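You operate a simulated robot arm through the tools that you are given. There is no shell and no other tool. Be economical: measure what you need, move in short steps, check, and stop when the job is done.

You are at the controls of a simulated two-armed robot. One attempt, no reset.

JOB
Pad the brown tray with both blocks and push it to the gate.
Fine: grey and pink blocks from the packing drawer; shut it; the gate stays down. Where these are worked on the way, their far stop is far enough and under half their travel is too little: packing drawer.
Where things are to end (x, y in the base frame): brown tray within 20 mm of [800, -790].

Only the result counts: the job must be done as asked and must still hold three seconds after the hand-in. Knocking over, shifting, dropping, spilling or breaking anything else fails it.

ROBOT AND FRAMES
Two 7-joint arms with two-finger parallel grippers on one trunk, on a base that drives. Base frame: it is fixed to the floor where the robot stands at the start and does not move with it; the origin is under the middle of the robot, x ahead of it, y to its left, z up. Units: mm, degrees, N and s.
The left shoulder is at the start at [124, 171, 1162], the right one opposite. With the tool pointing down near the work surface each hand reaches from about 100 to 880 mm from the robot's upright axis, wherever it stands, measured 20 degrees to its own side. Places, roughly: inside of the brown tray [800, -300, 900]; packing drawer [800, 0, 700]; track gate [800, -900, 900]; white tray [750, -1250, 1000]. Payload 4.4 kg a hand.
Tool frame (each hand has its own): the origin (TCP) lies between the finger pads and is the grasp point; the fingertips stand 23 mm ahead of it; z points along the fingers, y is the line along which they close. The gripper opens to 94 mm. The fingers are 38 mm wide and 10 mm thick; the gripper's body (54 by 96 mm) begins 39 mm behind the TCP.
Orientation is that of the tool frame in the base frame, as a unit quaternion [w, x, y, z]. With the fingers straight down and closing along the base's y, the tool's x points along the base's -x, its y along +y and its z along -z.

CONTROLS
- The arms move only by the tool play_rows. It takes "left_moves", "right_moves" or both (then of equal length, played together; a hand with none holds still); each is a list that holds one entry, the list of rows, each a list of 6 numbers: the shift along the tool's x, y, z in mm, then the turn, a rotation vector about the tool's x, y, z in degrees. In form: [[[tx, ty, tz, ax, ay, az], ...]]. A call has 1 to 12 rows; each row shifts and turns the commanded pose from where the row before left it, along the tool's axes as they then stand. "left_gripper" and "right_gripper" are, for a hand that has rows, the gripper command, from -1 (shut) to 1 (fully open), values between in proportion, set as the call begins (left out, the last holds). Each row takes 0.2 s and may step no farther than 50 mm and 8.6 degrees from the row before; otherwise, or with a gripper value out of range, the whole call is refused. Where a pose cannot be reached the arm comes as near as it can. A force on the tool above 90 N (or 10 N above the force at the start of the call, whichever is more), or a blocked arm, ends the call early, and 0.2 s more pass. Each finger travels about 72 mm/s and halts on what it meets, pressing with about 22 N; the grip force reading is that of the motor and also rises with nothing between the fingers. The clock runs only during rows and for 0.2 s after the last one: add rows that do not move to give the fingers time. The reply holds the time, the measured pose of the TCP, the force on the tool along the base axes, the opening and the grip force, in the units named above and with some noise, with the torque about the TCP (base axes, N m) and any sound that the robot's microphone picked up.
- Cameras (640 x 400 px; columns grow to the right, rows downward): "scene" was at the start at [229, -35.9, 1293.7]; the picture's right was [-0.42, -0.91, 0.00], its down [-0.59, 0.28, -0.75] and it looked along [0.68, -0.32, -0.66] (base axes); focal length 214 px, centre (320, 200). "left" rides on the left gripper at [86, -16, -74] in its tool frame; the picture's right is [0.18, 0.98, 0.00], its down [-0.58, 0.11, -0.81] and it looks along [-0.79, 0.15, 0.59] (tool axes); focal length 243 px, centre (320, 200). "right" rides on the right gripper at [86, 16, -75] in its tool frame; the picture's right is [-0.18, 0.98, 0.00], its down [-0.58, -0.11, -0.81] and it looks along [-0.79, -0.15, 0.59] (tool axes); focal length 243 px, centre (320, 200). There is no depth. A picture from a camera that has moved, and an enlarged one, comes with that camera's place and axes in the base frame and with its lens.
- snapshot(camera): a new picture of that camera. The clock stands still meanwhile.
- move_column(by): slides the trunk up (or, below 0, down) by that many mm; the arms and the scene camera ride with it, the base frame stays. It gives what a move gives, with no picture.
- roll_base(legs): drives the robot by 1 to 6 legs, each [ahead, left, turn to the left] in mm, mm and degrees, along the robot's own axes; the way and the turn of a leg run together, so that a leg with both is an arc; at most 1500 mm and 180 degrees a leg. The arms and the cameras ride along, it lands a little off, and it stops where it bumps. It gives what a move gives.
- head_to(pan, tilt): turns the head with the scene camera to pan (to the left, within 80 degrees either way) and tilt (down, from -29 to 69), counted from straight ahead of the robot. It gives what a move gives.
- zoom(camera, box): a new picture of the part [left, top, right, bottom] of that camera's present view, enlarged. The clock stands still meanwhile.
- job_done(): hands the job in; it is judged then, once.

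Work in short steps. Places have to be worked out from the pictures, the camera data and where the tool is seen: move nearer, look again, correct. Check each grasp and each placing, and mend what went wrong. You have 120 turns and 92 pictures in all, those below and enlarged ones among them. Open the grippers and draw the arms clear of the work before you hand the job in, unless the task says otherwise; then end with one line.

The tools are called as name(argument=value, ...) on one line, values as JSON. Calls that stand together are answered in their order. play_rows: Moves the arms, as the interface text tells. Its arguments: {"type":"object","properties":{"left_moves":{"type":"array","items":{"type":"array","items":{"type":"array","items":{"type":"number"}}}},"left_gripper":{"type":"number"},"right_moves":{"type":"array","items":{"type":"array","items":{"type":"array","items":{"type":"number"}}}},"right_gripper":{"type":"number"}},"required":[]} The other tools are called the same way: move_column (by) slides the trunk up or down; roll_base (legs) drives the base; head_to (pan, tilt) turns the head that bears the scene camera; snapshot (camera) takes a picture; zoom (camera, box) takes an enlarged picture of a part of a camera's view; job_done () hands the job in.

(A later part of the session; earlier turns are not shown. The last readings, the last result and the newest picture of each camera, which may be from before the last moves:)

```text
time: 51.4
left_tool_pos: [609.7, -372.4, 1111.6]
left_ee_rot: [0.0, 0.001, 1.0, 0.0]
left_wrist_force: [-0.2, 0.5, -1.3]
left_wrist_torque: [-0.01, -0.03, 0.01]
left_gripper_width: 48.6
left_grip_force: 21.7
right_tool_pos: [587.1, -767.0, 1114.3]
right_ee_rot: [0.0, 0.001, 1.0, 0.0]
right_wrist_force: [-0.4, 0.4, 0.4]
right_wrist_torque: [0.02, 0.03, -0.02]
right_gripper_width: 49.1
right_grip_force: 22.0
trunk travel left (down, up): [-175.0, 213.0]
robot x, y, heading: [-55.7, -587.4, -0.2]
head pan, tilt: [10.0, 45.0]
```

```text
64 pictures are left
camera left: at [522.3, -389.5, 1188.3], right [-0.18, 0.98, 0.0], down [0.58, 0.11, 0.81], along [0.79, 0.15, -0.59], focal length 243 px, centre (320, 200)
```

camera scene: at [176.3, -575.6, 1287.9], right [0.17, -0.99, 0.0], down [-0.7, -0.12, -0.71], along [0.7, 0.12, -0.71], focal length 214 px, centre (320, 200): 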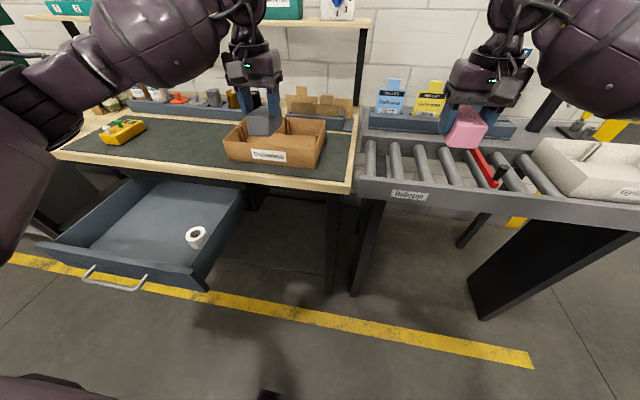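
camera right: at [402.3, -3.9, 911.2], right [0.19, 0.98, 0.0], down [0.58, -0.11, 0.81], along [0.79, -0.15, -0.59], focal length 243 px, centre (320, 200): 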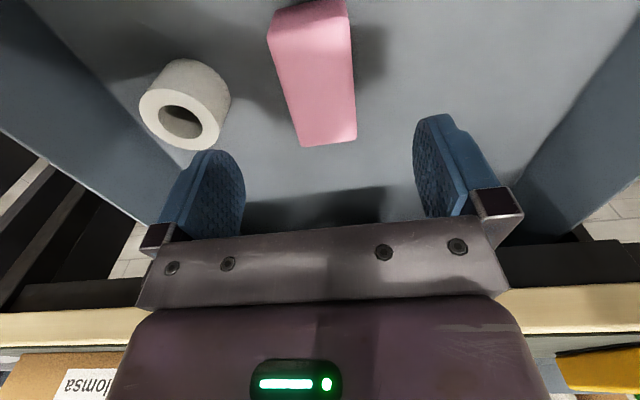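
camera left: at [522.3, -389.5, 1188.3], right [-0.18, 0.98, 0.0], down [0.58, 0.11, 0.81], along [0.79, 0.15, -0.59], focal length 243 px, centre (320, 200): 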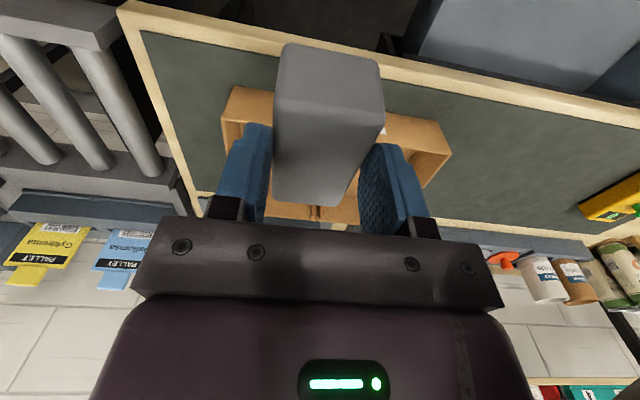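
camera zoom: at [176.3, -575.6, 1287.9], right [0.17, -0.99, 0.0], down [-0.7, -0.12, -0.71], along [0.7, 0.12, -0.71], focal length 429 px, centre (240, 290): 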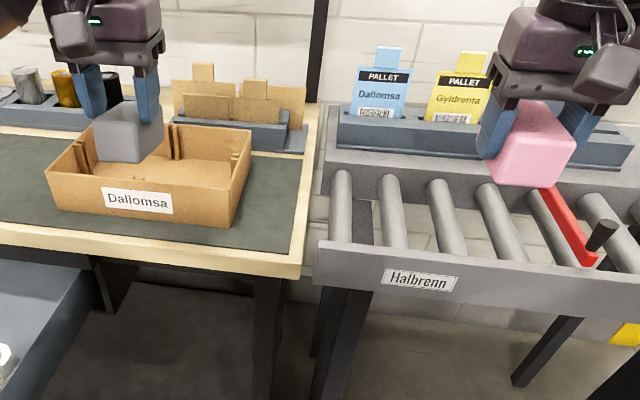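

Tray spans roughly x 715–920, y −175…−475, rim z≈948. I drive forward ~70 mm and position the left hand over the tray's left half.

roll_base(legs=[[70, -15, 0]])

play_rows(left_moves=[[[-20, 40, 0, 0, 0, 0], [-25, 40, 0, 0, 0, 0], [-25, 40, 0, 0, 0, 0], [-25, 0, 0, 0, 0, 0], [-25, 0, 0, 0, 0, 0], [0, 0, 0, 0, 0, 0]]])

snapshot(camera="left")

snapshot(camera="scene")

```text
time: 52.4
left_tool_pos: [680.6, -387.8, 1111.5]
left_ee_rot: [0.0, 0.002, 1.0, -0.001]
left_wrist_force: [1.2, 0.0, -1.0]
left_wrist_torque: [0.05, 0.03, 0.01]
left_gripper_width: 48.9
left_grip_force: 22.3
right_tool_pos: [658.2, -784.1, 1113.4]
right_ee_rot: [0.0, -0.001, 1.0, 0.0]
right_wrist_force: [0.0, -0.7, -0.2]
right_wrist_torque: [-0.02, 0.01, 0.02]
right_gripper_width: 49.0
right_grip_force: 21.7
trunk travel left (down, up): [-175.0, 213.0]
robot x, y, heading: [15.0, -607.1, -0.1]
head pan, tilt: [10.0, 45.0]
```

```text
time: 53.8
left_tool_pos: [800.0, -267.4, 1112.4]
left_ee_rot: [0.0, 0.0, 1.0, -0.001]
left_wrist_force: [-1.0, -0.4, -1.0]
left_wrist_torque: [-0.06, 0.0, 0.01]
left_gripper_width: 48.9
left_grip_force: 22.0
right_tool_pos: [656.6, -782.4, 1113.5]
right_ee_rot: [0.0, 0.002, 1.0, 0.0]
right_wrist_force: [0.4, -0.5, -0.4]
right_wrist_torque: [-0.01, -0.03, -0.05]
right_gripper_width: 48.9
right_grip_force: 21.8
trunk travel left (down, up): [-175.0, 213.0]
robot x, y, heading: [13.6, -603.4, -0.1]
head pan, tilt: [10.0, 45.0]
```

```text
63 pictures are left
camera left: at [712.4, -284.0, 1188.5], right [-0.18, 0.98, 0.0], down [0.58, 0.11, 0.81], along [0.79, 0.15, -0.59], focal length 243 px, centre (320, 200)
```

left: 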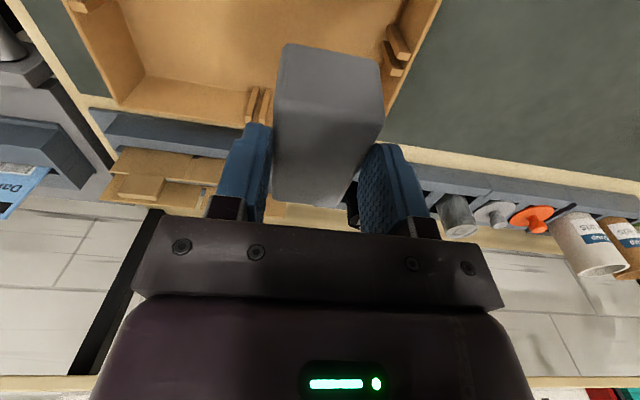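

```text
62 pictures are left
camera scene: at [245.9, -590.4, 1288.1], right [0.17, -0.99, 0.0], down [-0.7, -0.12, -0.71], along [0.7, 0.12, -0.71], focal length 214 px, centre (320, 200)
```

scene: 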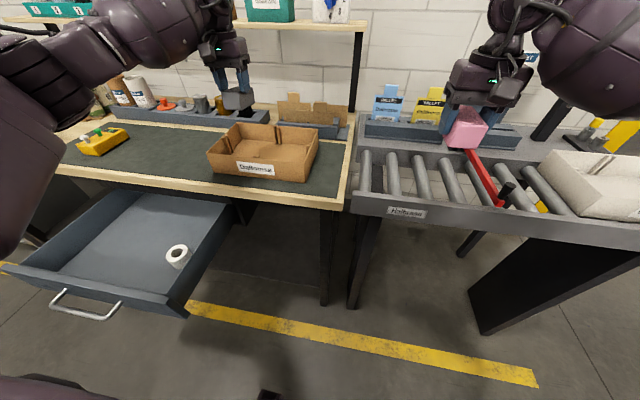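

The tray centre is about (803, −325) from its slot tabs. I lower the grey block into the left half, at y≈−250.

play_rows(left_moves=[[[0, 17, 0, 0, 0, 0], [0, 0, 45, 0, 0, 0], [0, 0, 45, 0, 0, 0], [0, 0, 45, 0, 0, 0], [0, 0, 30, 0, 0, 0], [0, 0, 0, 0, 0, 0]]])

zoom(camera="scene", box=[160, 60, 400, 210])

snapshot(camera="left")

```text
time: 55.2
left_tool_pos: [798.2, -252.4, 949.9]
left_ee_rot: [0.002, 0.0, 1.0, 0.0]
left_wrist_force: [-2.7, 2.5, 11.7]
left_wrist_torque: [0.04, -0.46, 0.09]
left_gripper_width: 48.9
left_grip_force: 21.7
right_tool_pos: [655.0, -783.6, 1115.1]
right_ee_rot: [0.0, 0.001, 1.0, 0.001]
right_wrist_force: [0.3, -0.3, 0.1]
right_wrist_torque: [0.0, -0.02, -0.02]
right_gripper_width: 48.7
right_grip_force: 21.7
trunk travel left (down, up): [-175.0, 213.0]
robot x, y, heading: [15.5, -604.6, -0.1]
head pan, tilt: [10.0, 45.0]
```

```text
2.67 times, centred on (280, 135) of scene
camera zoom: at [244.5, -590.8, 1288.6], right [0.17, -0.99, 0.0], down [-0.7, -0.12, -0.71], along [0.7, 0.12, -0.71], focal length 572 px, centre (427, 373)
```

zoom: 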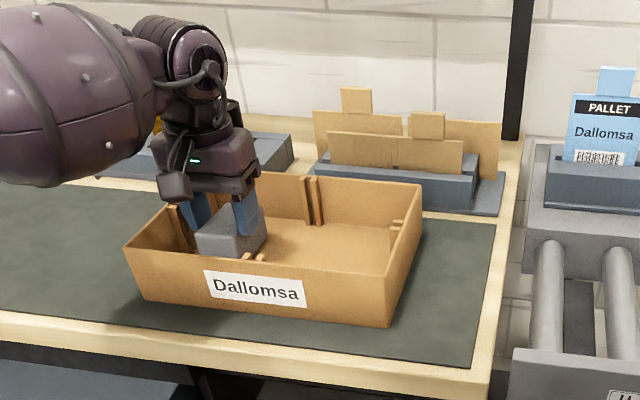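

```text
60 pictures are left
camera left: at [711.5, -268.4, 1025.2], right [-0.18, 0.98, 0.0], down [0.58, 0.11, 0.81], along [0.79, 0.15, -0.59], focal length 243 px, centre (320, 200)
```

left: 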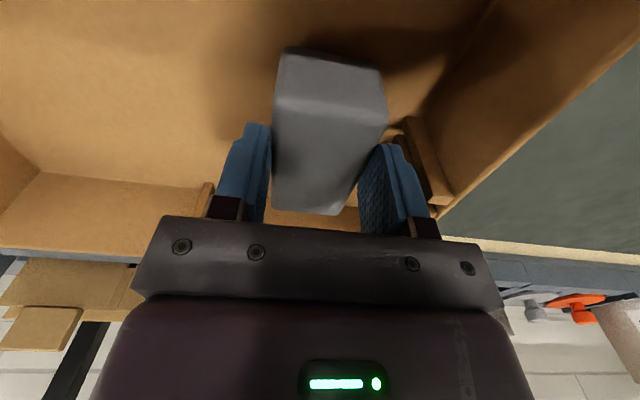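

There's an unexpected ~12 N upward force at this height, though the tray floor should be at z≈882. I zoom in to see what touches.

zoom(camera="scene", box=[200, 100, 290, 170])

zoom(camera="left", box=[200, 0, 480, 260])

```text
5.71 times, centred on (245, 135) of scene
camera zoom: at [244.5, -590.8, 1288.6], right [0.17, -0.99, 0.0], down [-0.7, -0.12, -0.71], along [0.7, 0.12, -0.71], focal length 1226 px, centre (749, 571)
```

zoom: 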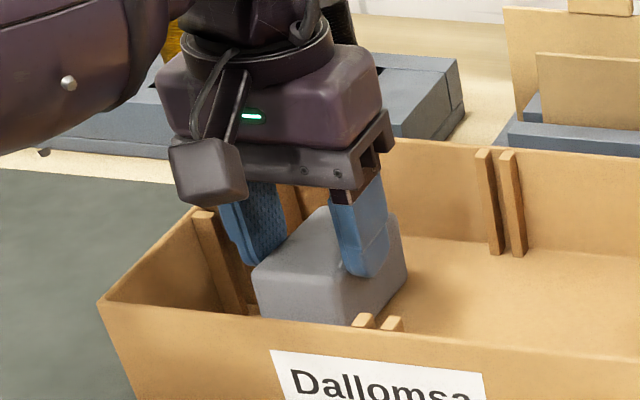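

```text
1.54 times, centred on (340, 130) of left
camera zoom: at [711.5, -268.4, 1025.2], right [-0.18, 0.98, 0.0], down [0.58, 0.11, 0.81], along [0.79, 0.15, -0.59], focal length 373 px, centre (289, 308)
```

zoom: 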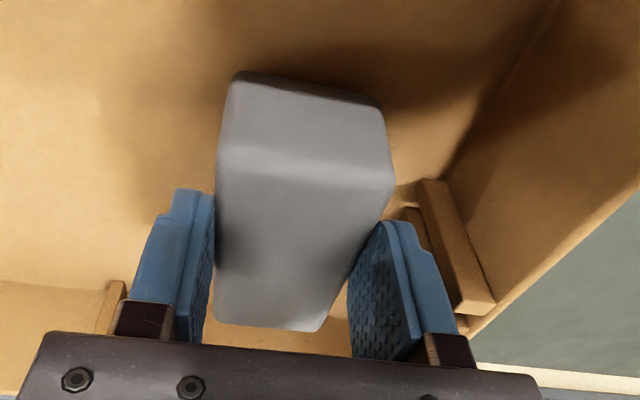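

On closer look the block is ~70 mm tall (its base was hidden in the drawer), so this is the tray floor. I press 2 mm lower and release to ~75 mm opening.

play_rows(left_moves=[[[0, 0, 2, 0, 0, 0], [0, 0, 0, 0, 0, 0]]])

play_rows(left_moves=[[[0, 0, 0, 0, 0, 0], [0, 0, 0, 0, 0, 0], [0, 0, 0, 0, 0, 0]]], left_gripper=0.3)

zoom(camera="scene", box=[200, 100, 290, 170])

```text
time: 55.8
left_tool_pos: [799.4, -251.7, 946.7]
left_ee_rot: [0.001, 0.001, 1.0, 0.0]
left_wrist_force: [-1.1, 1.4, 11.3]
left_wrist_torque: [0.01, -0.43, 0.05]
left_gripper_width: 48.8
left_grip_force: 21.5
right_tool_pos: [656.2, -783.4, 1113.6]
right_ee_rot: [0.0, 0.001, 1.0, 0.001]
right_wrist_force: [-0.6, 0.1, 0.0]
right_wrist_torque: [0.01, 0.02, 0.01]
right_gripper_width: 49.0
right_grip_force: 22.8
trunk travel left (down, up): [-175.0, 213.0]
robot x, y, heading: [13.9, -602.0, -0.1]
head pan, tilt: [10.0, 45.0]
```

```text
time: 56.6
left_tool_pos: [800.0, -251.6, 944.8]
left_ee_rot: [0.001, 0.001, 1.0, 0.0]
left_wrist_force: [-0.5, -0.2, 0.3]
left_wrist_torque: [0.01, 0.01, 0.02]
left_gripper_width: 61.0
left_grip_force: 0.1
right_tool_pos: [657.2, -783.0, 1113.8]
right_ee_rot: [0.001, 0.0, 1.0, 0.0]
right_wrist_force: [0.0, 0.4, -0.1]
right_wrist_torque: [0.03, 0.01, -0.01]
right_gripper_width: 48.9
right_grip_force: 21.2
trunk travel left (down, up): [-175.0, 213.0]
robot x, y, heading: [10.7, -602.1, 0.2]
head pan, tilt: [10.0, 45.0]
```

```text
5.71 times, centred on (245, 135) of scene
camera zoom: at [246.3, -590.6, 1287.8], right [0.17, -0.99, 0.0], down [-0.7, -0.12, -0.71], along [0.7, 0.12, -0.71], focal length 1226 px, centre (749, 571)
```

zoom: 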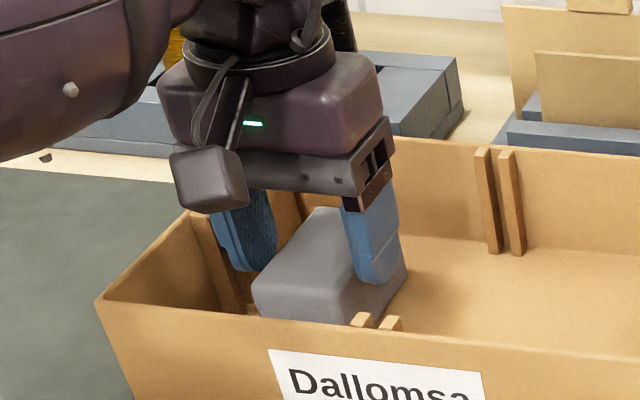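

The block stands on the tray floor. I lift the left hand straight up, retract it, and shift the base left 200 mm for the right hand.

play_rows(left_moves=[[[0, 0, -25, 0, 0, 0], [0, 0, -45, 0, 0, 0], [0, 0, -45, 0, 0, 0], [0, 0, -45, 0, 0, 0], [40, 20, -10, 0, 0, 0], [40, 20, 0, 0, 0, 0], [40, 20, 0, 0, 0, 0], [40, 20, 0, 0, 0, 0], [40, 20, 0, 0, 0, 0], [0, 0, 0, 0, 0, 0]]])

roll_base(legs=[[0, 200, 0]])

play_rows(right_moves=[[[-30, 35, 0, 0, 0, 0], [-30, 35, 0, 0, 0, 0], [-30, 35, 0, 0, 0, 0], [-30, 35, 0, 0, 0, 0], [-23, 40, 0, 0, 0, 0], [0, 15, 0, 0, 0, 0], [0, 0, 0, 0, 0, 0]]])

snapshot(camera="right")

snapshot(camera="scene")

```text
time: 58.8
left_tool_pos: [599.0, -151.2, 1114.7]
left_ee_rot: [-0.001, 0.002, 1.0, 0.0]
left_wrist_force: [0.9, 0.2, 0.7]
left_wrist_torque: [0.0, 0.02, -0.03]
left_gripper_width: 61.3
left_grip_force: 0.0
right_tool_pos: [658.1, -784.3, 1112.7]
right_ee_rot: [-0.001, 0.0, 1.0, 0.001]
right_wrist_force: [-0.2, -0.2, -1.0]
right_wrist_torque: [-0.01, 0.02, -0.01]
right_gripper_width: 48.9
right_grip_force: 21.7
trunk travel left (down, up): [-175.0, 213.0]
robot x, y, heading: [11.9, -602.9, -0.1]
head pan, tilt: [10.0, 45.0]
```

```text
time: 61.2
left_tool_pos: [598.9, 49.5, 1114.7]
left_ee_rot: [0.001, 0.0, 1.0, 0.0]
left_wrist_force: [0.5, 0.3, 0.5]
left_wrist_torque: [0.02, 0.02, -0.01]
left_gripper_width: 61.1
left_grip_force: 0.1
right_tool_pos: [657.5, -582.9, 1114.5]
right_ee_rot: [0.0, 0.0, 1.0, 0.001]
right_wrist_force: [0.4, -0.5, -0.6]
right_wrist_torque: [0.0, 0.01, 0.01]
right_gripper_width: 49.0
right_grip_force: 22.1
trunk travel left (down, up): [-175.0, 213.0]
robot x, y, heading: [11.2, -402.6, -0.1]
head pan, tilt: [10.0, 45.0]
```

```text
time: 62.8
left_tool_pos: [598.4, 48.4, 1115.3]
left_ee_rot: [0.0, 0.001, 1.0, 0.0]
left_wrist_force: [0.1, 0.0, -1.2]
left_wrist_torque: [0.0, -0.03, 0.05]
left_gripper_width: 61.0
left_grip_force: 0.1
right_tool_pos: [800.7, -389.0, 1112.3]
right_ee_rot: [0.001, 0.001, 1.0, 0.0]
right_wrist_force: [-0.2, 0.1, -1.0]
right_wrist_torque: [-0.02, -0.03, -0.01]
right_gripper_width: 49.1
right_grip_force: 21.9
trunk travel left (down, up): [-175.0, 213.0]
robot x, y, heading: [15.9, -402.5, -0.1]
head pan, tilt: [10.0, 45.0]
```

```text
56 pictures are left
camera right: at [715.1, -372.2, 1188.5], right [0.19, 0.98, 0.0], down [0.58, -0.11, 0.81], along [0.79, -0.15, -0.59], focal length 243 px, centre (320, 200)
```

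right: 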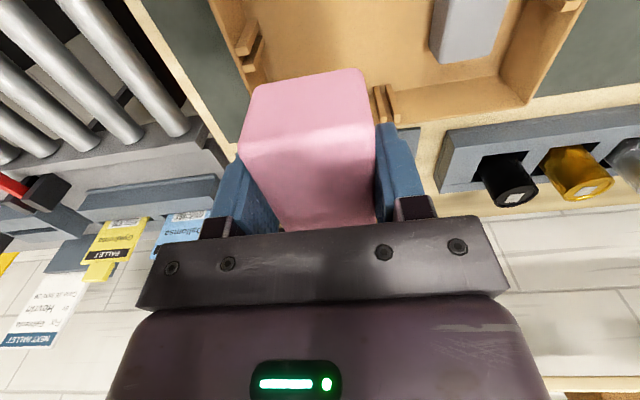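

```text
55 pictures are left
camera scene: at [246.6, -391.0, 1287.9], right [0.17, -0.98, 0.0], down [-0.7, -0.12, -0.71], along [0.7, 0.12, -0.71], focal length 214 px, centre (320, 200)
```

scene: 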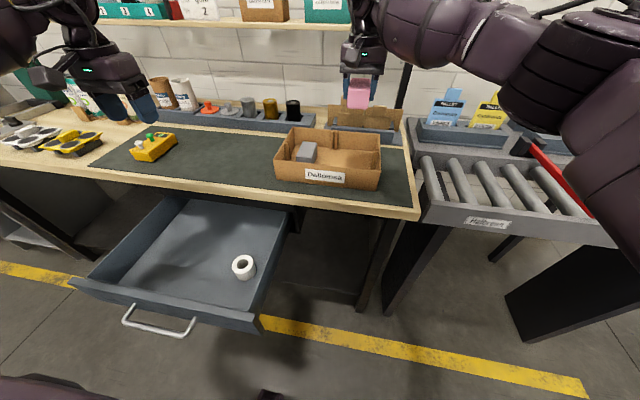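

I lower the pink block at y≈−389 into the right half.

play_rows(right_moves=[[[0, 0, 45, 0, 0, 0], [0, 0, 45, 0, 0, 0], [0, 0, 40, 0, 0, 0], [0, 0, 20, 0, 0, 0], [0, 0, 10, 0, 0, 0], [0, 0, 0, 0, 0, 0]]])

zoom(camera="scene", box=[250, 90, 410, 200])

```text
time: 64.2
left_tool_pos: [599.2, 48.1, 1116.3]
left_ee_rot: [0.0, 0.001, 1.0, 0.0]
left_wrist_force: [-0.4, 0.3, 0.5]
left_wrist_torque: [-0.02, 0.01, 0.01]
left_gripper_width: 61.2
left_grip_force: 0.2
right_tool_pos: [800.4, -388.4, 952.5]
right_ee_rot: [0.0, 0.001, 1.0, 0.0]
right_wrist_force: [0.2, 1.5, -0.9]
right_wrist_torque: [-0.04, 0.02, -0.02]
right_gripper_width: 48.6
right_grip_force: 22.2
trunk travel left (down, up): [-175.0, 213.0]
robot x, y, heading: [13.7, -405.4, 0.0]
head pan, tilt: [10.0, 45.0]
```

```text
3.64 times, centred on (330, 145) of scene
camera zoom: at [246.4, -391.3, 1288.0], right [0.17, -0.98, 0.0], down [-0.7, -0.12, -0.71], along [0.7, 0.12, -0.71], focal length 780 px, centre (284, 400)
```

zoom: 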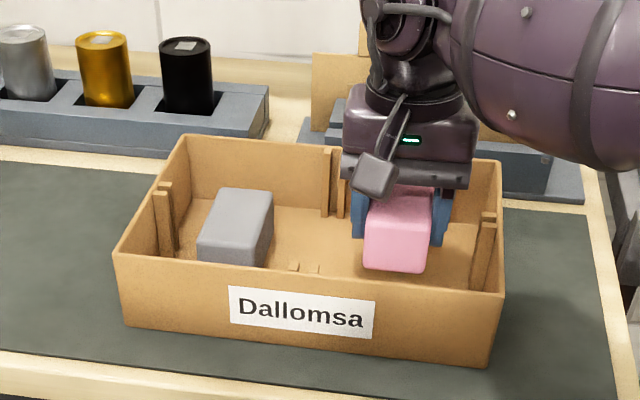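

Not touching yet; lower in 2 mm rows until contact.

play_rows(right_moves=[[[0, 0, 2, 0, 0, 0], [0, 0, 2, 0, 0, 0], [0, 0, 2, 0, 0, 0], [0, 0, 0, 0, 0, 0]]])

```text
time: 65.2
left_tool_pos: [599.8, 48.6, 1115.1]
left_ee_rot: [-0.001, 0.001, 1.0, 0.0]
left_wrist_force: [-0.1, 0.3, -0.7]
left_wrist_torque: [0.0, -0.03, -0.02]
left_gripper_width: 61.0
left_grip_force: 0.0
right_tool_pos: [799.9, -388.6, 946.3]
right_ee_rot: [0.001, 0.0, 1.0, 0.0]
right_wrist_force: [-0.7, 0.9, -0.6]
right_wrist_torque: [-0.01, -0.05, 0.04]
right_gripper_width: 49.0
right_grip_force: 21.6
trunk travel left (down, up): [-175.0, 213.0]
robot x, y, heading: [12.7, -402.7, -0.3]
head pan, tilt: [10.0, 45.0]
```

play_rows(right_moves=[[[0, 0, 3, 0, 0, 0], [0, 0, 3, 0, 0, 0], [0, 0, 3, 0, 0, 0], [0, 0, 3, 0, 0, 0], [0, 0, 0, 0, 0, 0]]])

zoom(camera="scene", box=[250, 90, 410, 200])

```text
time: 66.4
left_tool_pos: [598.0, 48.8, 1114.8]
left_ee_rot: [0.0, 0.001, 1.0, -0.001]
left_wrist_force: [0.2, 0.1, 0.0]
left_wrist_torque: [-0.01, -0.01, 0.02]
left_gripper_width: 61.0
left_grip_force: 0.1
right_tool_pos: [800.7, -389.9, 935.6]
right_ee_rot: [0.0, 0.001, 1.0, 0.0]
right_wrist_force: [-0.4, 0.1, -0.6]
right_wrist_torque: [-0.02, -0.02, -0.03]
right_gripper_width: 48.7
right_grip_force: 22.5
trunk travel left (down, up): [-175.0, 213.0]
robot x, y, heading: [15.7, -408.3, -0.3]
head pan, tilt: [10.0, 45.0]
```

```text
3.64 times, centred on (330, 145) of scene
camera zoom: at [246.5, -391.2, 1287.9], right [0.17, -0.98, 0.0], down [-0.7, -0.12, -0.71], along [0.7, 0.12, -0.71], focal length 780 px, centre (284, 400)
```

zoom: 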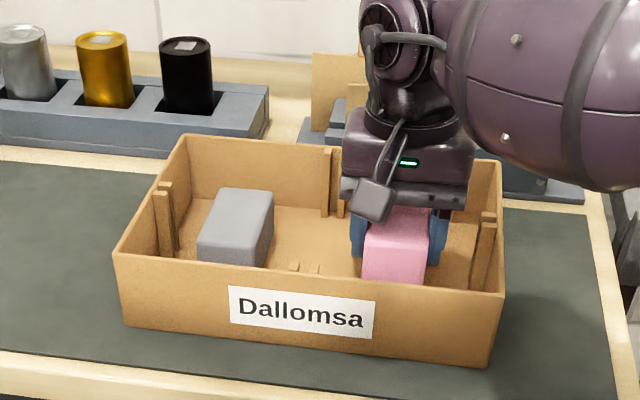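

play_rows(right_moves=[[[0, 0, 3, 0, 0, 0], [0, 0, 3, 0, 0, 0], [0, 0, 2, 0, 0, 0], [0, 0, 0, 0, 0, 0]]])

```text
time: 67.4
left_tool_pos: [599.7, 48.7, 1116.6]
left_ee_rot: [0.0, 0.001, 1.0, 0.0]
left_wrist_force: [-0.2, -0.5, 0.7]
left_wrist_torque: [0.03, -0.01, -0.02]
left_gripper_width: 61.1
left_grip_force: 0.1
right_tool_pos: [801.1, -388.7, 926.9]
right_ee_rot: [0.0, 0.001, 1.0, 0.0]
right_wrist_force: [0.6, 0.4, -0.3]
right_wrist_torque: [0.02, 0.0, -0.02]
right_gripper_width: 49.1
right_grip_force: 22.0
trunk travel left (down, up): [-175.0, 213.0]
robot x, y, heading: [10.8, -403.7, 0.1]
head pan, tilt: [10.0, 45.0]
```

play_rows(right_moves=[[[0, 0, 3, 0, 0, 0], [0, 0, 3, 0, 0, 0], [0, 0, 2, 0, 0, 0], [0, 0, 0, 0, 0, 0]]])

zoom(camera="scene", box=[250, 90, 410, 200])

snapshot(camera="right")

```text
time: 68.4
left_tool_pos: [597.4, 48.8, 1116.1]
left_ee_rot: [0.002, 0.001, 1.0, 0.0]
left_wrist_force: [-0.3, -0.6, 0.2]
left_wrist_torque: [-0.01, 0.0, -0.04]
left_gripper_width: 61.1
left_grip_force: 0.1
right_tool_pos: [800.8, -388.9, 920.9]
right_ee_rot: [0.001, 0.001, 1.0, -0.001]
right_wrist_force: [0.8, 0.4, 8.3]
right_wrist_torque: [-0.02, 0.01, 0.0]
right_gripper_width: 49.0
right_grip_force: 22.1
trunk travel left (down, up): [-175.0, 213.0]
robot x, y, heading: [17.2, -404.1, -0.2]
head pan, tilt: [10.0, 45.0]
```

```text
3.64 times, centred on (330, 145) of scene
camera zoom: at [245.6, -391.3, 1288.3], right [0.17, -0.98, 0.0], down [-0.7, -0.12, -0.71], along [0.7, 0.12, -0.71], focal length 780 px, centre (284, 400)
```

zoom: 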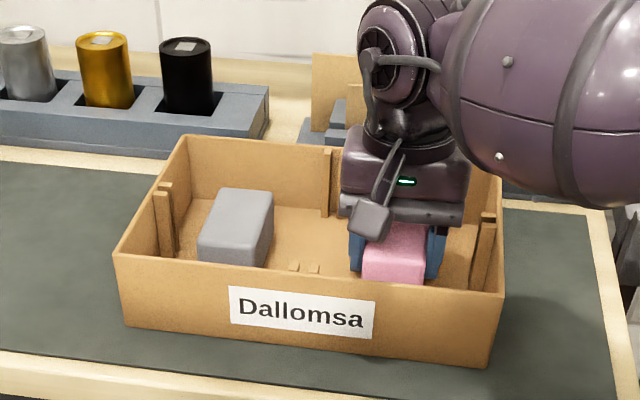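

```text
51 pictures are left
camera right: at [714.8, -372.2, 996.6], right [0.19, 0.98, 0.0], down [0.58, -0.11, 0.81], along [0.79, -0.15, -0.59], focal length 243 px, centre (320, 200)
```

right: 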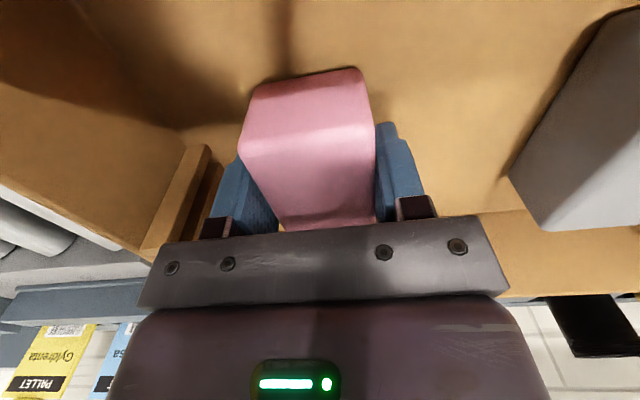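

Contact at z≈921. I release the pink block and lift clear, then inspect both, since grey touched at a greater height.

play_rows(right_moves=[[[0, 0, 0, 0, 0, 0], [0, 0, 0, 0, 0, 0], [0, 0, 0, 0, 0, 0]]], right_gripper=0.3)

play_rows(right_moves=[[[0, 0, -25, 0, 0, 0], [0, 0, -45, 0, 0, 0], [0, 0, -45, 0, 0, 0], [0, 0, -45, 0, 0, 0], [0, 0, -45, 0, 0, 0], [0, 0, 0, 0, 0, 0]]])

snapshot(camera="right")

zoom(camera="scene", box=[250, 90, 410, 200])

```text
time: 69.2
left_tool_pos: [597.8, 48.7, 1115.9]
left_ee_rot: [0.0, 0.002, 1.0, -0.001]
left_wrist_force: [0.2, -0.2, -0.8]
left_wrist_torque: [0.01, 0.02, -0.03]
left_gripper_width: 60.8
left_grip_force: 0.1
right_tool_pos: [801.0, -389.1, 919.4]
right_ee_rot: [-0.001, 0.001, 1.0, 0.0]
right_wrist_force: [-0.6, -0.6, -0.6]
right_wrist_torque: [-0.02, -0.01, 0.0]
right_gripper_width: 61.2
right_grip_force: 0.1
trunk travel left (down, up): [-175.0, 213.0]
robot x, y, heading: [13.5, -404.1, -0.3]
head pan, tilt: [10.0, 45.0]
```

```text
time: 70.6
left_tool_pos: [598.5, 48.0, 1113.6]
left_ee_rot: [-0.001, 0.001, 1.0, -0.001]
left_wrist_force: [-0.4, 0.7, -1.0]
left_wrist_torque: [-0.02, 0.01, 0.0]
left_gripper_width: 61.2
left_grip_force: 0.1
right_tool_pos: [801.2, -388.0, 1125.2]
right_ee_rot: [-0.001, 0.001, 1.0, 0.0]
right_wrist_force: [-0.3, -0.3, -0.2]
right_wrist_torque: [-0.01, 0.03, 0.0]
right_gripper_width: 61.1
right_grip_force: 0.0
trunk travel left (down, up): [-175.0, 213.0]
robot x, y, heading: [10.4, -407.7, -0.3]
head pan, tilt: [10.0, 45.0]
```

```text
50 pictures are left
camera right: at [716.6, -372.3, 1199.6], right [0.19, 0.98, 0.0], down [0.58, -0.11, 0.8], along [0.79, -0.15, -0.59], focal length 243 px, centre (320, 200)
```

right: 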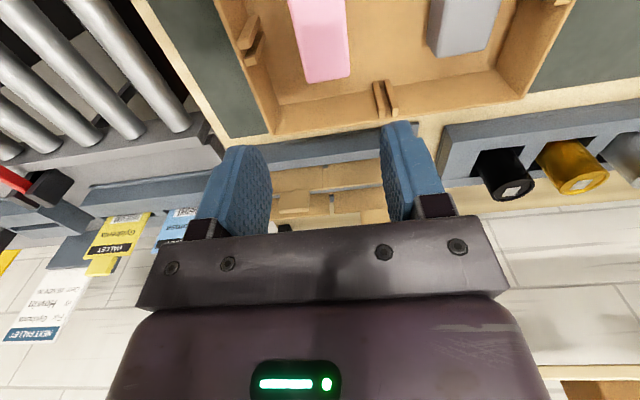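

```text
3.64 times, centred on (330, 145) of scene
camera zoom: at [247.4, -391.3, 1287.5], right [0.17, -0.98, 0.0], down [-0.7, -0.12, -0.71], along [0.7, 0.12, -0.71], focal length 780 px, centre (284, 400)
```

zoom: 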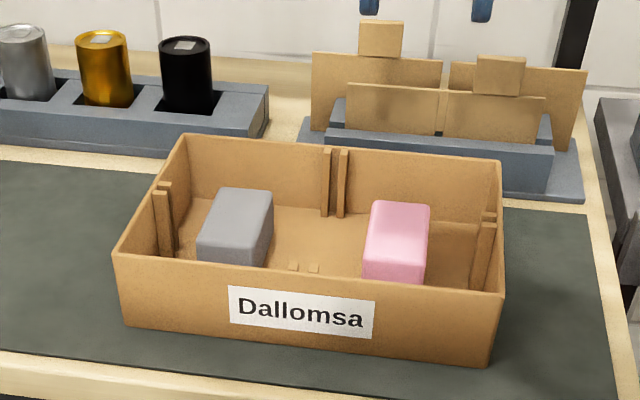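

Both blocks stand inside the tray (centre ≈(805, −326)). I retract the right arm, then drive back in front of the drawer to shut it.

play_rows(right_moves=[[[33, -36, 0, 0, 0, 0], [33, -36, 0, 0, 0, 0], [33, -36, 0, 0, 0, 0], [33, -36, 0, 0, 0, 0], [33, -36, 0, 0, 0, 0], [33, -36, 0, 0, 0, 0], [33, -36, 0, 0, 0, 0], [33, -36, 0, 0, 0, 0], [33, -36, 0, 0, 0, 0], [33, -36, 0, 0, 0, 0]]])

roll_base(legs=[[-400, 0, 0], [0, 405, 0]])

move_column(by=-120)

```text
time: 72.8
left_tool_pos: [596.0, 50.1, 1118.3]
left_ee_rot: [0.002, 0.001, 1.0, 0.0]
left_wrist_force: [-1.1, 0.5, 0.1]
left_wrist_torque: [-0.02, 0.01, 0.01]
left_gripper_width: 61.3
left_grip_force: 0.0
right_tool_pos: [467.3, -748.6, 1125.9]
right_ee_rot: [0.002, 0.0, 1.0, 0.0]
right_wrist_force: [-0.5, 0.0, 1.0]
right_wrist_torque: [-0.03, -0.02, -0.01]
right_gripper_width: 61.2
right_grip_force: 0.0
trunk travel left (down, up): [-175.0, 213.0]
robot x, y, heading: [17.3, -404.2, -0.2]
head pan, tilt: [10.0, 45.0]
```

```text
time: 79.0
left_tool_pos: [197.9, 455.3, 1115.4]
left_ee_rot: [0.0, -0.001, 1.0, 0.0]
left_wrist_force: [1.5, 0.9, -0.2]
left_wrist_torque: [-0.01, 0.0, 0.02]
left_gripper_width: 61.4
left_grip_force: 0.1
right_tool_pos: [72.4, -341.6, 1124.5]
right_ee_rot: [0.0, -0.001, 1.0, -0.001]
right_wrist_force: [0.5, -0.4, 0.5]
right_wrist_torque: [-0.01, -0.02, -0.01]
right_gripper_width: 61.0
right_grip_force: 0.0
trunk travel left (down, up): [-175.0, 213.0]
robot x, y, heading: [-383.6, -3.2, 0.3]
head pan, tilt: [10.0, 45.0]
```

```text
time: 80.5
left_tool_pos: [197.7, 456.0, 996.7]
left_ee_rot: [0.001, 0.0, 1.0, -0.001]
left_wrist_force: [-0.1, 0.3, 0.4]
left_wrist_torque: [-0.01, -0.01, 0.04]
left_gripper_width: 61.3
left_grip_force: 0.0
right_tool_pos: [81.9, -342.0, 988.1]
right_ee_rot: [-0.03, 0.0, 1.0, -0.001]
right_wrist_force: [-0.4, 0.3, 1.0]
right_wrist_torque: [-0.04, -0.04, -0.05]
right_gripper_width: 61.0
right_grip_force: 0.1
trunk travel left (down, up): [-55.0, 333.0]
robot x, y, heading: [-383.1, -1.2, 0.1]
head pan, tilt: [10.0, 45.0]
```

Now bring the left hand to the centre, lower it, and pitch it forward again.

play_rows(left_moves=[[[0, -48, 0, 0, 0, 0], [0, -48, 0, 0, 0, 0], [0, -48, 0, 0, 0, 0], [0, -48, 0, 0, 0, 0], [0, -48, 0, 0, 0, 0], [0, -48, 0, 0, 0, 0], [0, -48, 0, 0, 0, 0], [0, -48, 0, 0, 0, 0], [0, -46, 0, 0, 0, 0], [0, 0, 50, 0, 0, 0], [0, 0, 50, 0, 0, 0], [0, 0, 45, 0, 0, 0]]], left_gripper=1)

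play_rows(left_moves=[[[0, 0, 0, 0, -8.5, 0], [0, 0, 0, 0, -8.5, 0], [0, 0, 0, 0, -8.5, 0], [0, 0, 0, 0, -8.5, 0], [0, 0, 0, 0, -8.5, 0], [0, 0, 0, 0, -8.5, 0], [0, 0, 0, 0, -8.5, 0], [0, 0, 0, 0, -8.5, 0], [0, 0, 0, 0, -8.5, 0], [0, 0, 0, 0, -8.5, 0], [0, 0, 0, 0, -5, 0], [0, 0, 0, 0, 0, 0]]])

play_rows(left_moves=[[[20, 0, 0, 0, 0, 8.5], [0, 0, 0, 0, 0, 8.5], [0, 0, 0, 0, 0, 8.5], [0, 0, 0, 0, 0, 8.5], [0, 0, 0, 0, 0, 8.5], [0, 0, 0, 0, 0, 8.5], [0, 0, 0, 0, 0, 8.5], [0, 0, 0, 0, 0, 8.5], [0, 0, 0, 0, 0, 8.5], [0, 0, 0, 0, 0, 8.5], [0, -40, 0, 0, 0, 5], [0, -35, 0, 0, 0, 0]]])

snapshot(camera="left")

```text
time: 83.1
left_tool_pos: [202.5, 126.4, 866.5]
left_ee_rot: [-0.001, -0.001, 1.0, 0.0]
left_wrist_force: [-0.2, 0.5, 0.0]
left_wrist_torque: [0.03, -0.01, 0.0]
left_gripper_width: 94.3
left_grip_force: 0.1
left hand out of reach, approached as far as the arm can: row 8, 9, 10, 11, 12
right_tool_pos: [82.6, -342.0, 987.2]
right_ee_rot: [-0.031, 0.0, 1.0, 0.0]
right_wrist_force: [-0.3, 0.0, -0.4]
right_wrist_torque: [-0.03, 0.03, -0.02]
right_gripper_width: 61.2
right_grip_force: 0.1
trunk travel left (down, up): [-55.0, 333.0]
robot x, y, heading: [-386.6, 2.3, 0.1]
head pan, tilt: [10.0, 45.0]
```

```text
time: 85.7
left_tool_pos: [256.1, 145.4, 1050.2]
left_ee_rot: [0.703, -0.004, 0.711, 0.003]
left_wrist_force: [0.1, 0.0, -0.5]
left_wrist_torque: [0.0, -0.03, -0.01]
left_gripper_width: 93.9
left_grip_force: 0.2
left hand out of reach, approached as far as the arm can: row 6, 7, 8, 9, 10, 11
right_tool_pos: [83.5, -342.4, 987.4]
right_ee_rot: [-0.032, -0.001, 0.999, 0.0]
right_wrist_force: [-0.3, 0.3, -1.2]
right_wrist_torque: [0.01, 0.03, 0.02]
right_gripper_width: 61.4
right_grip_force: 0.0
trunk travel left (down, up): [-55.0, 333.0]
robot x, y, heading: [-380.5, -1.2, 0.1]
head pan, tilt: [10.0, 45.0]
```

```text
time: 88.3
left_tool_pos: [252.7, 140.3, 1053.6]
left_ee_rot: [0.498, 0.501, 0.501, 0.5]
left_wrist_force: [0.1, -0.1, 0.2]
left_wrist_torque: [0.03, -0.02, 0.01]
left_gripper_width: 94.1
left_grip_force: 0.0
left hand out of reach, approached as far as the arm can: row 1, 11, 12
right_tool_pos: [82.5, -343.8, 987.5]
right_ee_rot: [-0.031, -0.001, 1.0, 0.0]
right_wrist_force: [-0.2, 0.2, 0.6]
right_wrist_torque: [-0.01, 0.0, 0.01]
right_gripper_width: 61.1
right_grip_force: 0.0
trunk travel left (down, up): [-55.0, 333.0]
robot x, y, heading: [-385.1, -1.6, 0.1]
head pan, tilt: [10.0, 45.0]
```

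```text
48 pictures are left
camera left: at [177.7, 226.1, 1039.1], right [0.0, 0.18, 0.98], down [-0.8, -0.58, 0.11], along [0.59, -0.79, 0.14], focal length 243 px, centre (320, 200)
```

left: 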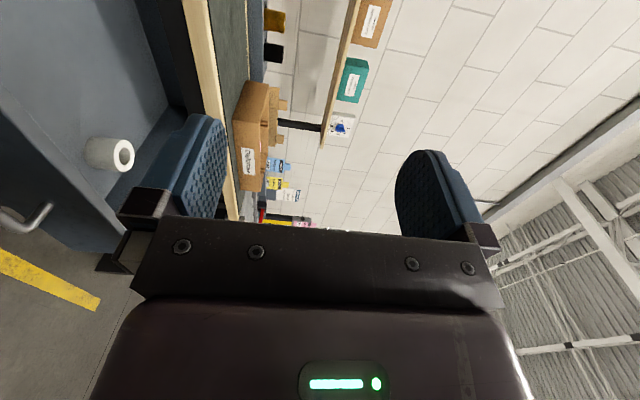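

The commanded spot was too close to the body. I back the base 150 mm and extend the hand 90 mm forward instead.

roll_base(legs=[[-150, 0, 0]])

play_rows(left_moves=[[[0, 0, 45, 0, 0, 0], [0, 0, 45, 0, 0, 0], [0, 0, 10, 0, 0, 0], [0, 0, 0, 0, 0, 0], [0, 0, 0, 0, 0, 0]]])

```text
time: 89.7
left_tool_pos: [103.1, 139.8, 1054.6]
left_ee_rot: [0.497, 0.5, 0.503, 0.5]
left_wrist_force: [0.2, -0.3, -0.1]
left_wrist_torque: [0.04, -0.02, -0.01]
left_gripper_width: 94.1
left_grip_force: 0.0
right_tool_pos: [-68.7, -342.8, 988.0]
right_ee_rot: [-0.031, -0.001, 1.0, 0.0]
right_wrist_force: [0.3, 0.0, 0.5]
right_wrist_torque: [0.03, 0.0, -0.02]
right_gripper_width: 60.9
right_grip_force: 0.1
trunk travel left (down, up): [-55.0, 333.0]
robot x, y, heading: [-537.3, 1.2, 0.2]
head pan, tilt: [10.0, 45.0]
```

```text
time: 90.9
left_tool_pos: [194.8, 141.0, 1078.4]
left_ee_rot: [0.495, 0.501, 0.505, 0.499]
left_wrist_force: [-0.3, 0.2, 1.2]
left_wrist_torque: [0.02, 0.01, 0.0]
left_gripper_width: 94.3
left_grip_force: 0.0
left hand out of reach, approached as far as the arm can: row 1, 2, 3
right_tool_pos: [-67.4, -343.0, 986.6]
right_ee_rot: [-0.031, 0.0, 1.0, 0.0]
right_wrist_force: [-0.1, 0.1, 0.4]
right_wrist_torque: [-0.02, -0.01, 0.0]
right_gripper_width: 60.9
right_grip_force: 0.0
trunk travel left (down, up): [-55.0, 333.0]
robot x, y, heading: [-533.0, 2.4, 0.0]
head pan, tilt: [10.0, 45.0]
```

I test how the arm follows: step down 120 mm.

play_rows(left_moves=[[[0, -40, 10, 0, 0, 0], [0, -40, 10, 0, 0, 0], [0, -40, 10, 0, 0, 0], [0, -40, 10, 0, 0, 0], [0, 0, 0, 0, 0, 0]]])

head_to(pan=0, tilt=35)

snapshot(camera="scene")

```text
time: 92.1
left_tool_pos: [195.0, 141.8, 1077.3]
left_ee_rot: [0.495, 0.502, 0.504, 0.499]
left_wrist_force: [0.1, 0.7, 0.4]
left_wrist_torque: [0.0, 0.0, 0.0]
left_gripper_width: 93.8
left_grip_force: 0.1
left hand out of reach, approached as far as the arm can: row 1, 2, 3, 4
right_tool_pos: [-69.1, -343.4, 987.4]
right_ee_rot: [-0.031, -0.001, 1.0, 0.0]
right_wrist_force: [0.2, 0.8, 0.0]
right_wrist_torque: [-0.01, -0.01, 0.04]
right_gripper_width: 61.0
right_grip_force: 0.1
trunk travel left (down, up): [-55.0, 333.0]
robot x, y, heading: [-540.9, -0.9, 0.0]
head pan, tilt: [10.0, 45.0]
```

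```text
time: 92.8
left_tool_pos: [194.1, 140.9, 1078.4]
left_ee_rot: [0.495, 0.502, 0.505, 0.498]
left_wrist_force: [-0.3, 0.2, -0.1]
left_wrist_torque: [-0.04, -0.04, -0.04]
left_gripper_width: 94.0
left_grip_force: 0.1
right_tool_pos: [-68.1, -342.5, 988.5]
right_ee_rot: [-0.031, -0.001, 1.0, 0.0]
right_wrist_force: [-0.1, 0.4, 0.2]
right_wrist_torque: [0.0, -0.01, -0.02]
right_gripper_width: 61.1
right_grip_force: 0.0
trunk travel left (down, up): [-55.0, 333.0]
robot x, y, heading: [-533.2, -1.4, 0.1]
head pan, tilt: [0.0, 35.0]
```

```text
47 pictures are left
camera scene: at [-177.0, 0.7, 1155.3], right [0.0, -1.0, 0.0], down [-0.57, 0.0, -0.82], along [0.82, 0.0, -0.57], focal length 214 px, centre (320, 200)
```

scene: 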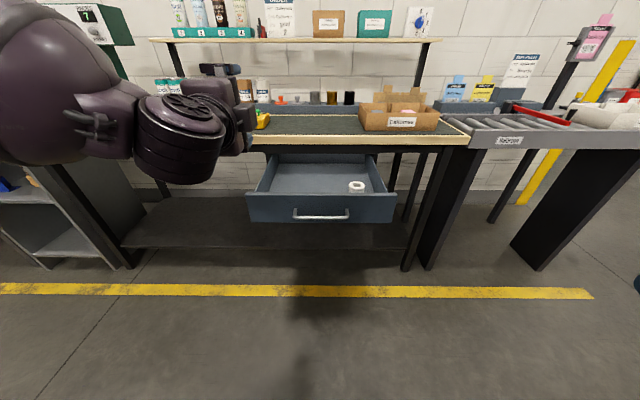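

The arm is stuck in an awkward elbow posture. I undo the roll and pitch to recover a tool-down pose.

play_rows(left_moves=[[[0, 0, 0, 0, 0, -8.5], [0, 0, 0, 0, 0, -8.5], [0, 0, 0, 0, 0, -8.5], [0, 0, 0, 0, 0, -8.5], [0, 0, 0, 0, 0, -8.5], [0, 0, 0, 0, 0, -8.5], [0, 0, 0, 0, 0, -8.5], [0, 0, 0, 0, 0, -8.5], [0, 0, 0, 0, 0, -8.5], [0, 0, 0, 0, 0, -8.5], [0, 0, 0, 0, 0, -5], [0, 0, 0, 0, 0, 0]]])

play_rows(left_moves=[[[0, 0, 0, 0, 8.5, 0], [0, 0, 0, 0, 8.5, 0], [0, 0, 0, 0, 8.5, 0], [0, 0, 0, 0, 8.5, 0], [0, 0, 0, 0, 8.5, 0], [0, 0, 0, 0, 8.5, 0], [0, 0, 0, 0, 8.5, 0], [0, 0, 0, 0, 8.5, 0], [0, 0, 0, 0, 8.5, 0], [0, 0, 0, 0, 8.5, 0], [0, 0, 0, 0, 5, 0], [0, 0, 0, 0, 0, 0]]])

```text
time: 95.4
left_tool_pos: [195.1, 140.2, 1079.4]
left_ee_rot: [0.704, -0.002, 0.71, 0.001]
left_wrist_force: [0.2, -0.6, -0.2]
left_wrist_torque: [0.04, -0.03, 0.03]
left_gripper_width: 93.8
left_grip_force: 0.0
right_tool_pos: [-68.3, -343.1, 987.2]
right_ee_rot: [-0.031, -0.001, 1.0, 0.0]
right_wrist_force: [0.3, 0.9, 0.1]
right_wrist_torque: [-0.02, -0.01, -0.01]
right_gripper_width: 61.2
right_grip_force: 0.1
trunk travel left (down, up): [-55.0, 333.0]
robot x, y, heading: [-535.1, 1.7, 0.0]
head pan, tilt: [0.0, 35.0]
```

```text
time: 98.0
left_tool_pos: [200.8, 187.8, 1082.5]
left_ee_rot: [-0.004, -0.002, 1.0, -0.001]
left_wrist_force: [-0.2, -0.1, 0.0]
left_wrist_torque: [0.02, 0.02, -0.01]
left_gripper_width: 94.0
left_grip_force: 0.0
left hand out of reach, approached as far as the arm can: row 9, 10, 11
right_tool_pos: [-68.8, -342.7, 987.7]
right_ee_rot: [-0.031, 0.0, 1.0, 0.0]
right_wrist_force: [-0.4, -0.3, -0.7]
right_wrist_torque: [0.03, 0.02, 0.0]
right_gripper_width: 60.9
right_grip_force: 0.1
trunk travel left (down, up): [-55.0, 333.0]
robot x, y, heading: [-534.6, -0.5, -0.1]
head pan, tilt: [0.0, 35.0]
```

I extend the left arm forward and outward, then sweep it back in to reset the elbow.

play_rows(left_moves=[[[-20, 40, 0, 0, 0, 0], [-20, 40, 0, 0, 0, 0], [-20, 40, 0, 0, 0, 0], [0, 0, 45, 0, 0, 0], [0, 0, 45, 0, 0, 0], [0, 0, 45, 0, 0, 0], [0, 0, 45, 0, 0, 0], [0, 0, 0, 0, 0, 0]]])

play_rows(left_moves=[[[0, -40, 0, 0, 0, 0], [0, -40, 0, 0, 0, 0], [0, -40, 0, 0, 0, 0], [0, -40, 0, 0, 0, 0], [10, -40, 0, 0, 0, 0], [10, -40, 0, 0, 0, 0], [0, 0, 0, 0, 0, 0]]])

```text
time: 99.8
left_tool_pos: [258.4, 307.1, 902.1]
left_ee_rot: [-0.002, -0.001, 1.0, -0.001]
left_wrist_force: [-0.3, 0.2, 0.0]
left_wrist_torque: [0.0, -0.04, -0.03]
left_gripper_width: 94.0
left_grip_force: 0.0
right_tool_pos: [-70.6, -343.7, 987.5]
right_ee_rot: [-0.032, 0.0, 0.999, 0.001]
right_wrist_force: [0.5, -0.6, 0.2]
right_wrist_torque: [0.03, 0.01, 0.0]
right_gripper_width: 61.2
right_grip_force: 0.1
trunk travel left (down, up): [-55.0, 333.0]
robot x, y, heading: [-537.1, -1.3, 0.0]
head pan, tilt: [0.0, 35.0]
```

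```text
time: 101.4
left_tool_pos: [245.5, 225.7, 922.3]
left_ee_rot: [-0.002, -0.002, 1.0, 0.0]
left_wrist_force: [-0.2, 0.6, 0.5]
left_wrist_torque: [-0.01, 0.01, 0.03]
left_gripper_width: 94.0
left_grip_force: 0.0
left hand out of reach, approached as far as the arm can: row 2, 3, 4, 5, 6
right_tool_pos: [-68.0, -342.3, 987.2]
right_ee_rot: [-0.031, -0.001, 1.0, 0.001]
right_wrist_force: [0.2, 0.4, 0.9]
right_wrist_torque: [0.0, -0.01, -0.02]
right_gripper_width: 61.3
right_grip_force: 0.0
trunk travel left (down, up): [-55.0, 333.0]
robot x, y, heading: [-534.4, -1.5, -0.2]
head pan, tilt: [0.0, 35.0]
```

Likely the wrist roll is at its limit. I rotate the hand +86° about its own axis (needed anyway) and try sweeping inward again.

play_rows(left_moves=[[[0, 0, 0, 0, 0, 8.5], [0, 0, 0, 0, 0, 8.5], [0, 0, 0, 0, 0, 8.5], [0, 0, 0, 0, 0, 8.5], [0, 0, 0, 0, 0, 8.5], [0, 0, 0, 0, 0, 8.5], [0, 0, 0, 0, 0, 8.5], [0, 0, 0, 0, 0, 8.5], [0, 0, 0, 0, 0, 8.5], [0, 0, 0, 0, 0, 8.5], [0, 0, 0, 0, 0, 5], [0, 0, 0, 0, 0, 0]]])

play_rows(left_moves=[[[-40, -10, 0, 0, 0, 0], [-40, -10, 0, 0, 0, 0], [-40, -10, 0, 0, 0, 0], [-40, -10, 0, 0, 0, 0], [-40, -10, 0, 0, 0, 0], [0, 0, 0, 0, 0, 0]]])

```text
time: 104.0
left_tool_pos: [-11.0, 125.3, 941.2]
left_ee_rot: [-0.001, 0.677, 0.736, 0.005]
left_wrist_force: [-0.1, 0.2, 0.2]
left_wrist_torque: [0.0, -0.01, 0.01]
left_gripper_width: 94.0
left_grip_force: 0.1
left hand out of reach, approached as far as the arm can: row 5, 6, 7, 8, 9, 10, 11
right_tool_pos: [-67.5, -343.0, 986.8]
right_ee_rot: [-0.032, -0.001, 1.0, 0.0]
right_wrist_force: [-0.5, -0.1, 0.7]
right_wrist_torque: [0.01, 0.02, 0.03]
right_gripper_width: 61.3
right_grip_force: 0.1
trunk travel left (down, up): [-55.0, 333.0]
robot x, y, heading: [-533.5, 0.2, 0.3]
head pan, tilt: [0.0, 35.0]
```

```text
time: 105.4
left_tool_pos: [-16.2, 97.6, 940.7]
left_ee_rot: [-0.001, 0.683, 0.73, -0.001]
left_wrist_force: [0.2, -0.1, -0.6]
left_wrist_torque: [-0.01, -0.02, 0.03]
left_gripper_width: 93.9
left_grip_force: 0.0
left hand out of reach, approached as far as the arm can: row 1, 2, 3, 4, 5
right_tool_pos: [-68.1, -343.5, 987.1]
right_ee_rot: [-0.032, 0.0, 1.0, 0.0]
right_wrist_force: [-0.3, -0.2, 0.1]
right_wrist_torque: [0.0, 0.03, 0.02]
right_gripper_width: 61.2
right_grip_force: 0.0
trunk travel left (down, up): [-55.0, 333.0]
robot x, y, heading: [-535.3, 3.0, 0.2]
head pan, tilt: [0.0, 35.0]
```

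That was the wrong way; I roll back and try the opposite direction.

play_rows(left_moves=[[[0, 0, 0, 0, 0, -8.5], [0, 0, 0, 0, 0, -8.5], [0, 0, 0, 0, 0, -8.5], [0, 0, 0, 0, 0, -8.5], [0, 0, 0, 0, 0, -8.5], [0, 0, 0, 0, 0, -8.5], [0, 0, 0, 0, 0, -8.5], [0, 0, 0, 0, 0, -8.5], [0, 0, 0, 0, 0, -8.5], [0, 0, 0, 0, 0, -8.5], [0, 0, 0, 0, 0, -8.5], [0, 0, 0, 0, 0, -8.5]]])

play_rows(left_moves=[[[0, 0, 0, 0, 0, -8.5], [0, 0, 0, 0, 0, -8.5], [-40, 0, 0, 0, 0, 0], [-40, 0, 0, 0, 0, 0], [-40, 0, 0, 0, 0, 0], [0, 0, 0, 0, 0, 0]]])

```text
time: 108.0
left_tool_pos: [-17.1, 95.8, 940.3]
left_ee_rot: [-0.002, -0.137, 0.991, 0.001]
left_wrist_force: [0.3, -0.5, 0.8]
left_wrist_torque: [-0.02, 0.04, 0.02]
left_gripper_width: 94.0
left_grip_force: 0.1
right_tool_pos: [-67.7, -343.0, 986.8]
right_ee_rot: [-0.031, -0.001, 1.0, 0.0]
right_wrist_force: [0.0, 0.1, 0.4]
right_wrist_torque: [-0.01, 0.01, 0.0]
right_gripper_width: 61.2
right_grip_force: 0.0
trunk travel left (down, up): [-55.0, 333.0]
robot x, y, heading: [-532.6, -1.6, 0.2]
head pan, tilt: [0.0, 35.0]
```

```text
time: 109.4
left_tool_pos: [82.9, 160.8, 940.5]
left_ee_rot: [-0.002, -0.28, 0.96, 0.001]
left_wrist_force: [1.0, 0.6, -0.2]
left_wrist_torque: [0.01, 0.03, 0.01]
left_gripper_width: 94.0
left_grip_force: 0.1
right_tool_pos: [-68.9, -342.6, 988.4]
right_ee_rot: [-0.032, -0.001, 1.0, 0.0]
right_wrist_force: [0.5, 0.5, 0.1]
right_wrist_torque: [-0.01, 0.04, -0.01]
right_gripper_width: 61.3
right_grip_force: 0.0
trunk travel left (down, up): [-55.0, 333.0]
robot x, y, heading: [-534.5, -3.9, -0.0]
head pan, tilt: [0.0, 35.0]
```

Now it follows. I move it to y≈20 with this yaw.

play_rows(left_moves=[[[19, -30, 0, 0, 0, 0], [19, -30, 0, 0, 0, 0], [19, -30, 0, 0, 0, 0], [19, -30, 0, 0, 0, 0], [0, 0, 40, 0, 0, 0], [0, 0, 40, 0, 0, 0], [0, 0, 0, 0, 0, 0]]])

```text
time: 111.0
left_tool_pos: [95.9, 137.4, 865.7]
left_ee_rot: [0.0, -0.28, 0.96, 0.001]
left_wrist_force: [-0.1, 0.1, 0.1]
left_wrist_torque: [-0.03, 0.0, 0.0]
left_gripper_width: 93.8
left_grip_force: 0.1
left hand out of reach, approached as far as the arm can: row 2, 3, 4, 5, 6
right_tool_pos: [-68.5, -343.0, 987.1]
right_ee_rot: [-0.031, -0.001, 1.0, 0.0]
right_wrist_force: [0.1, 0.0, 0.7]
right_wrist_torque: [0.01, -0.03, 0.01]
right_gripper_width: 61.2
right_grip_force: 0.1
trunk travel left (down, up): [-55.0, 333.0]
robot x, y, heading: [-534.1, -0.0, 0.0]
head pan, tilt: [0.0, 35.0]
```

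The limit is sideways reach, not the wrist. I keep the hand further left (and will shift the base right instead), un-yaw, then pitch forward there.

play_rows(left_moves=[[[-22, 34, 0, 0, 0, 0], [-22, 34, 0, 0, 0, 0], [-22, 34, 0, 0, 0, 0], [-22, 34, 0, 0, 0, 0], [0, 0, 0, 0, 0, 8.5], [0, 0, 0, 0, 0, 8.5], [0, 0, 0, 0, 0, 8.5], [0, 0, 0, 0, 0, 7], [0, 0, 0, 0, 0, 0]]])

play_rows(left_moves=[[[0, 0, 0, 0, -8.5, 0], [0, 0, 0, 0, -8.5, 0], [0, 0, 0, 0, -8.5, 0], [0, 0, 0, 0, -8.5, 0], [0, 0, 0, 0, -8.5, 0], [0, 0, 0, 0, -8.5, 0], [0, 0, 0, 0, -8.5, 0], [0, 0, 0, 0, 0, 0]]])

```text
time: 113.0
left_tool_pos: [96.8, 299.8, 865.4]
left_ee_rot: [-0.002, 0.0, 1.0, 0.0]
left_wrist_force: [0.3, -0.1, 0.2]
left_wrist_torque: [0.0, 0.03, 0.0]
left_gripper_width: 94.1
left_grip_force: 0.0
right_tool_pos: [-68.3, -342.4, 987.3]
right_ee_rot: [-0.032, -0.001, 1.0, 0.001]
right_wrist_force: [-0.3, 0.5, 1.7]
right_wrist_torque: [0.02, 0.03, 0.0]
right_gripper_width: 61.2
right_grip_force: 0.1
trunk travel left (down, up): [-55.0, 333.0]
robot x, y, heading: [-534.2, -2.7, 0.2]
head pan, tilt: [0.0, 35.0]
```

```text
time: 114.8
left_tool_pos: [107.4, 309.8, 895.2]
left_ee_rot: [0.494, 0.0, 0.869, 0.001]
left_wrist_force: [-0.3, 0.2, 0.3]
left_wrist_torque: [-0.03, -0.01, 0.04]
left_gripper_width: 94.1
left_grip_force: 0.2
left hand out of reach, approached as far as the arm can: row 7
right_tool_pos: [-69.6, -343.3, 988.0]
right_ee_rot: [-0.033, 0.0, 0.999, 0.001]
right_wrist_force: [-0.1, -0.1, 0.3]
right_wrist_torque: [0.0, 0.0, 0.02]
right_gripper_width: 61.3
right_grip_force: 0.0
trunk travel left (down, up): [-55.0, 333.0]
robot x, y, heading: [-535.7, -4.0, 0.1]
head pan, tilt: [0.0, 35.0]
```

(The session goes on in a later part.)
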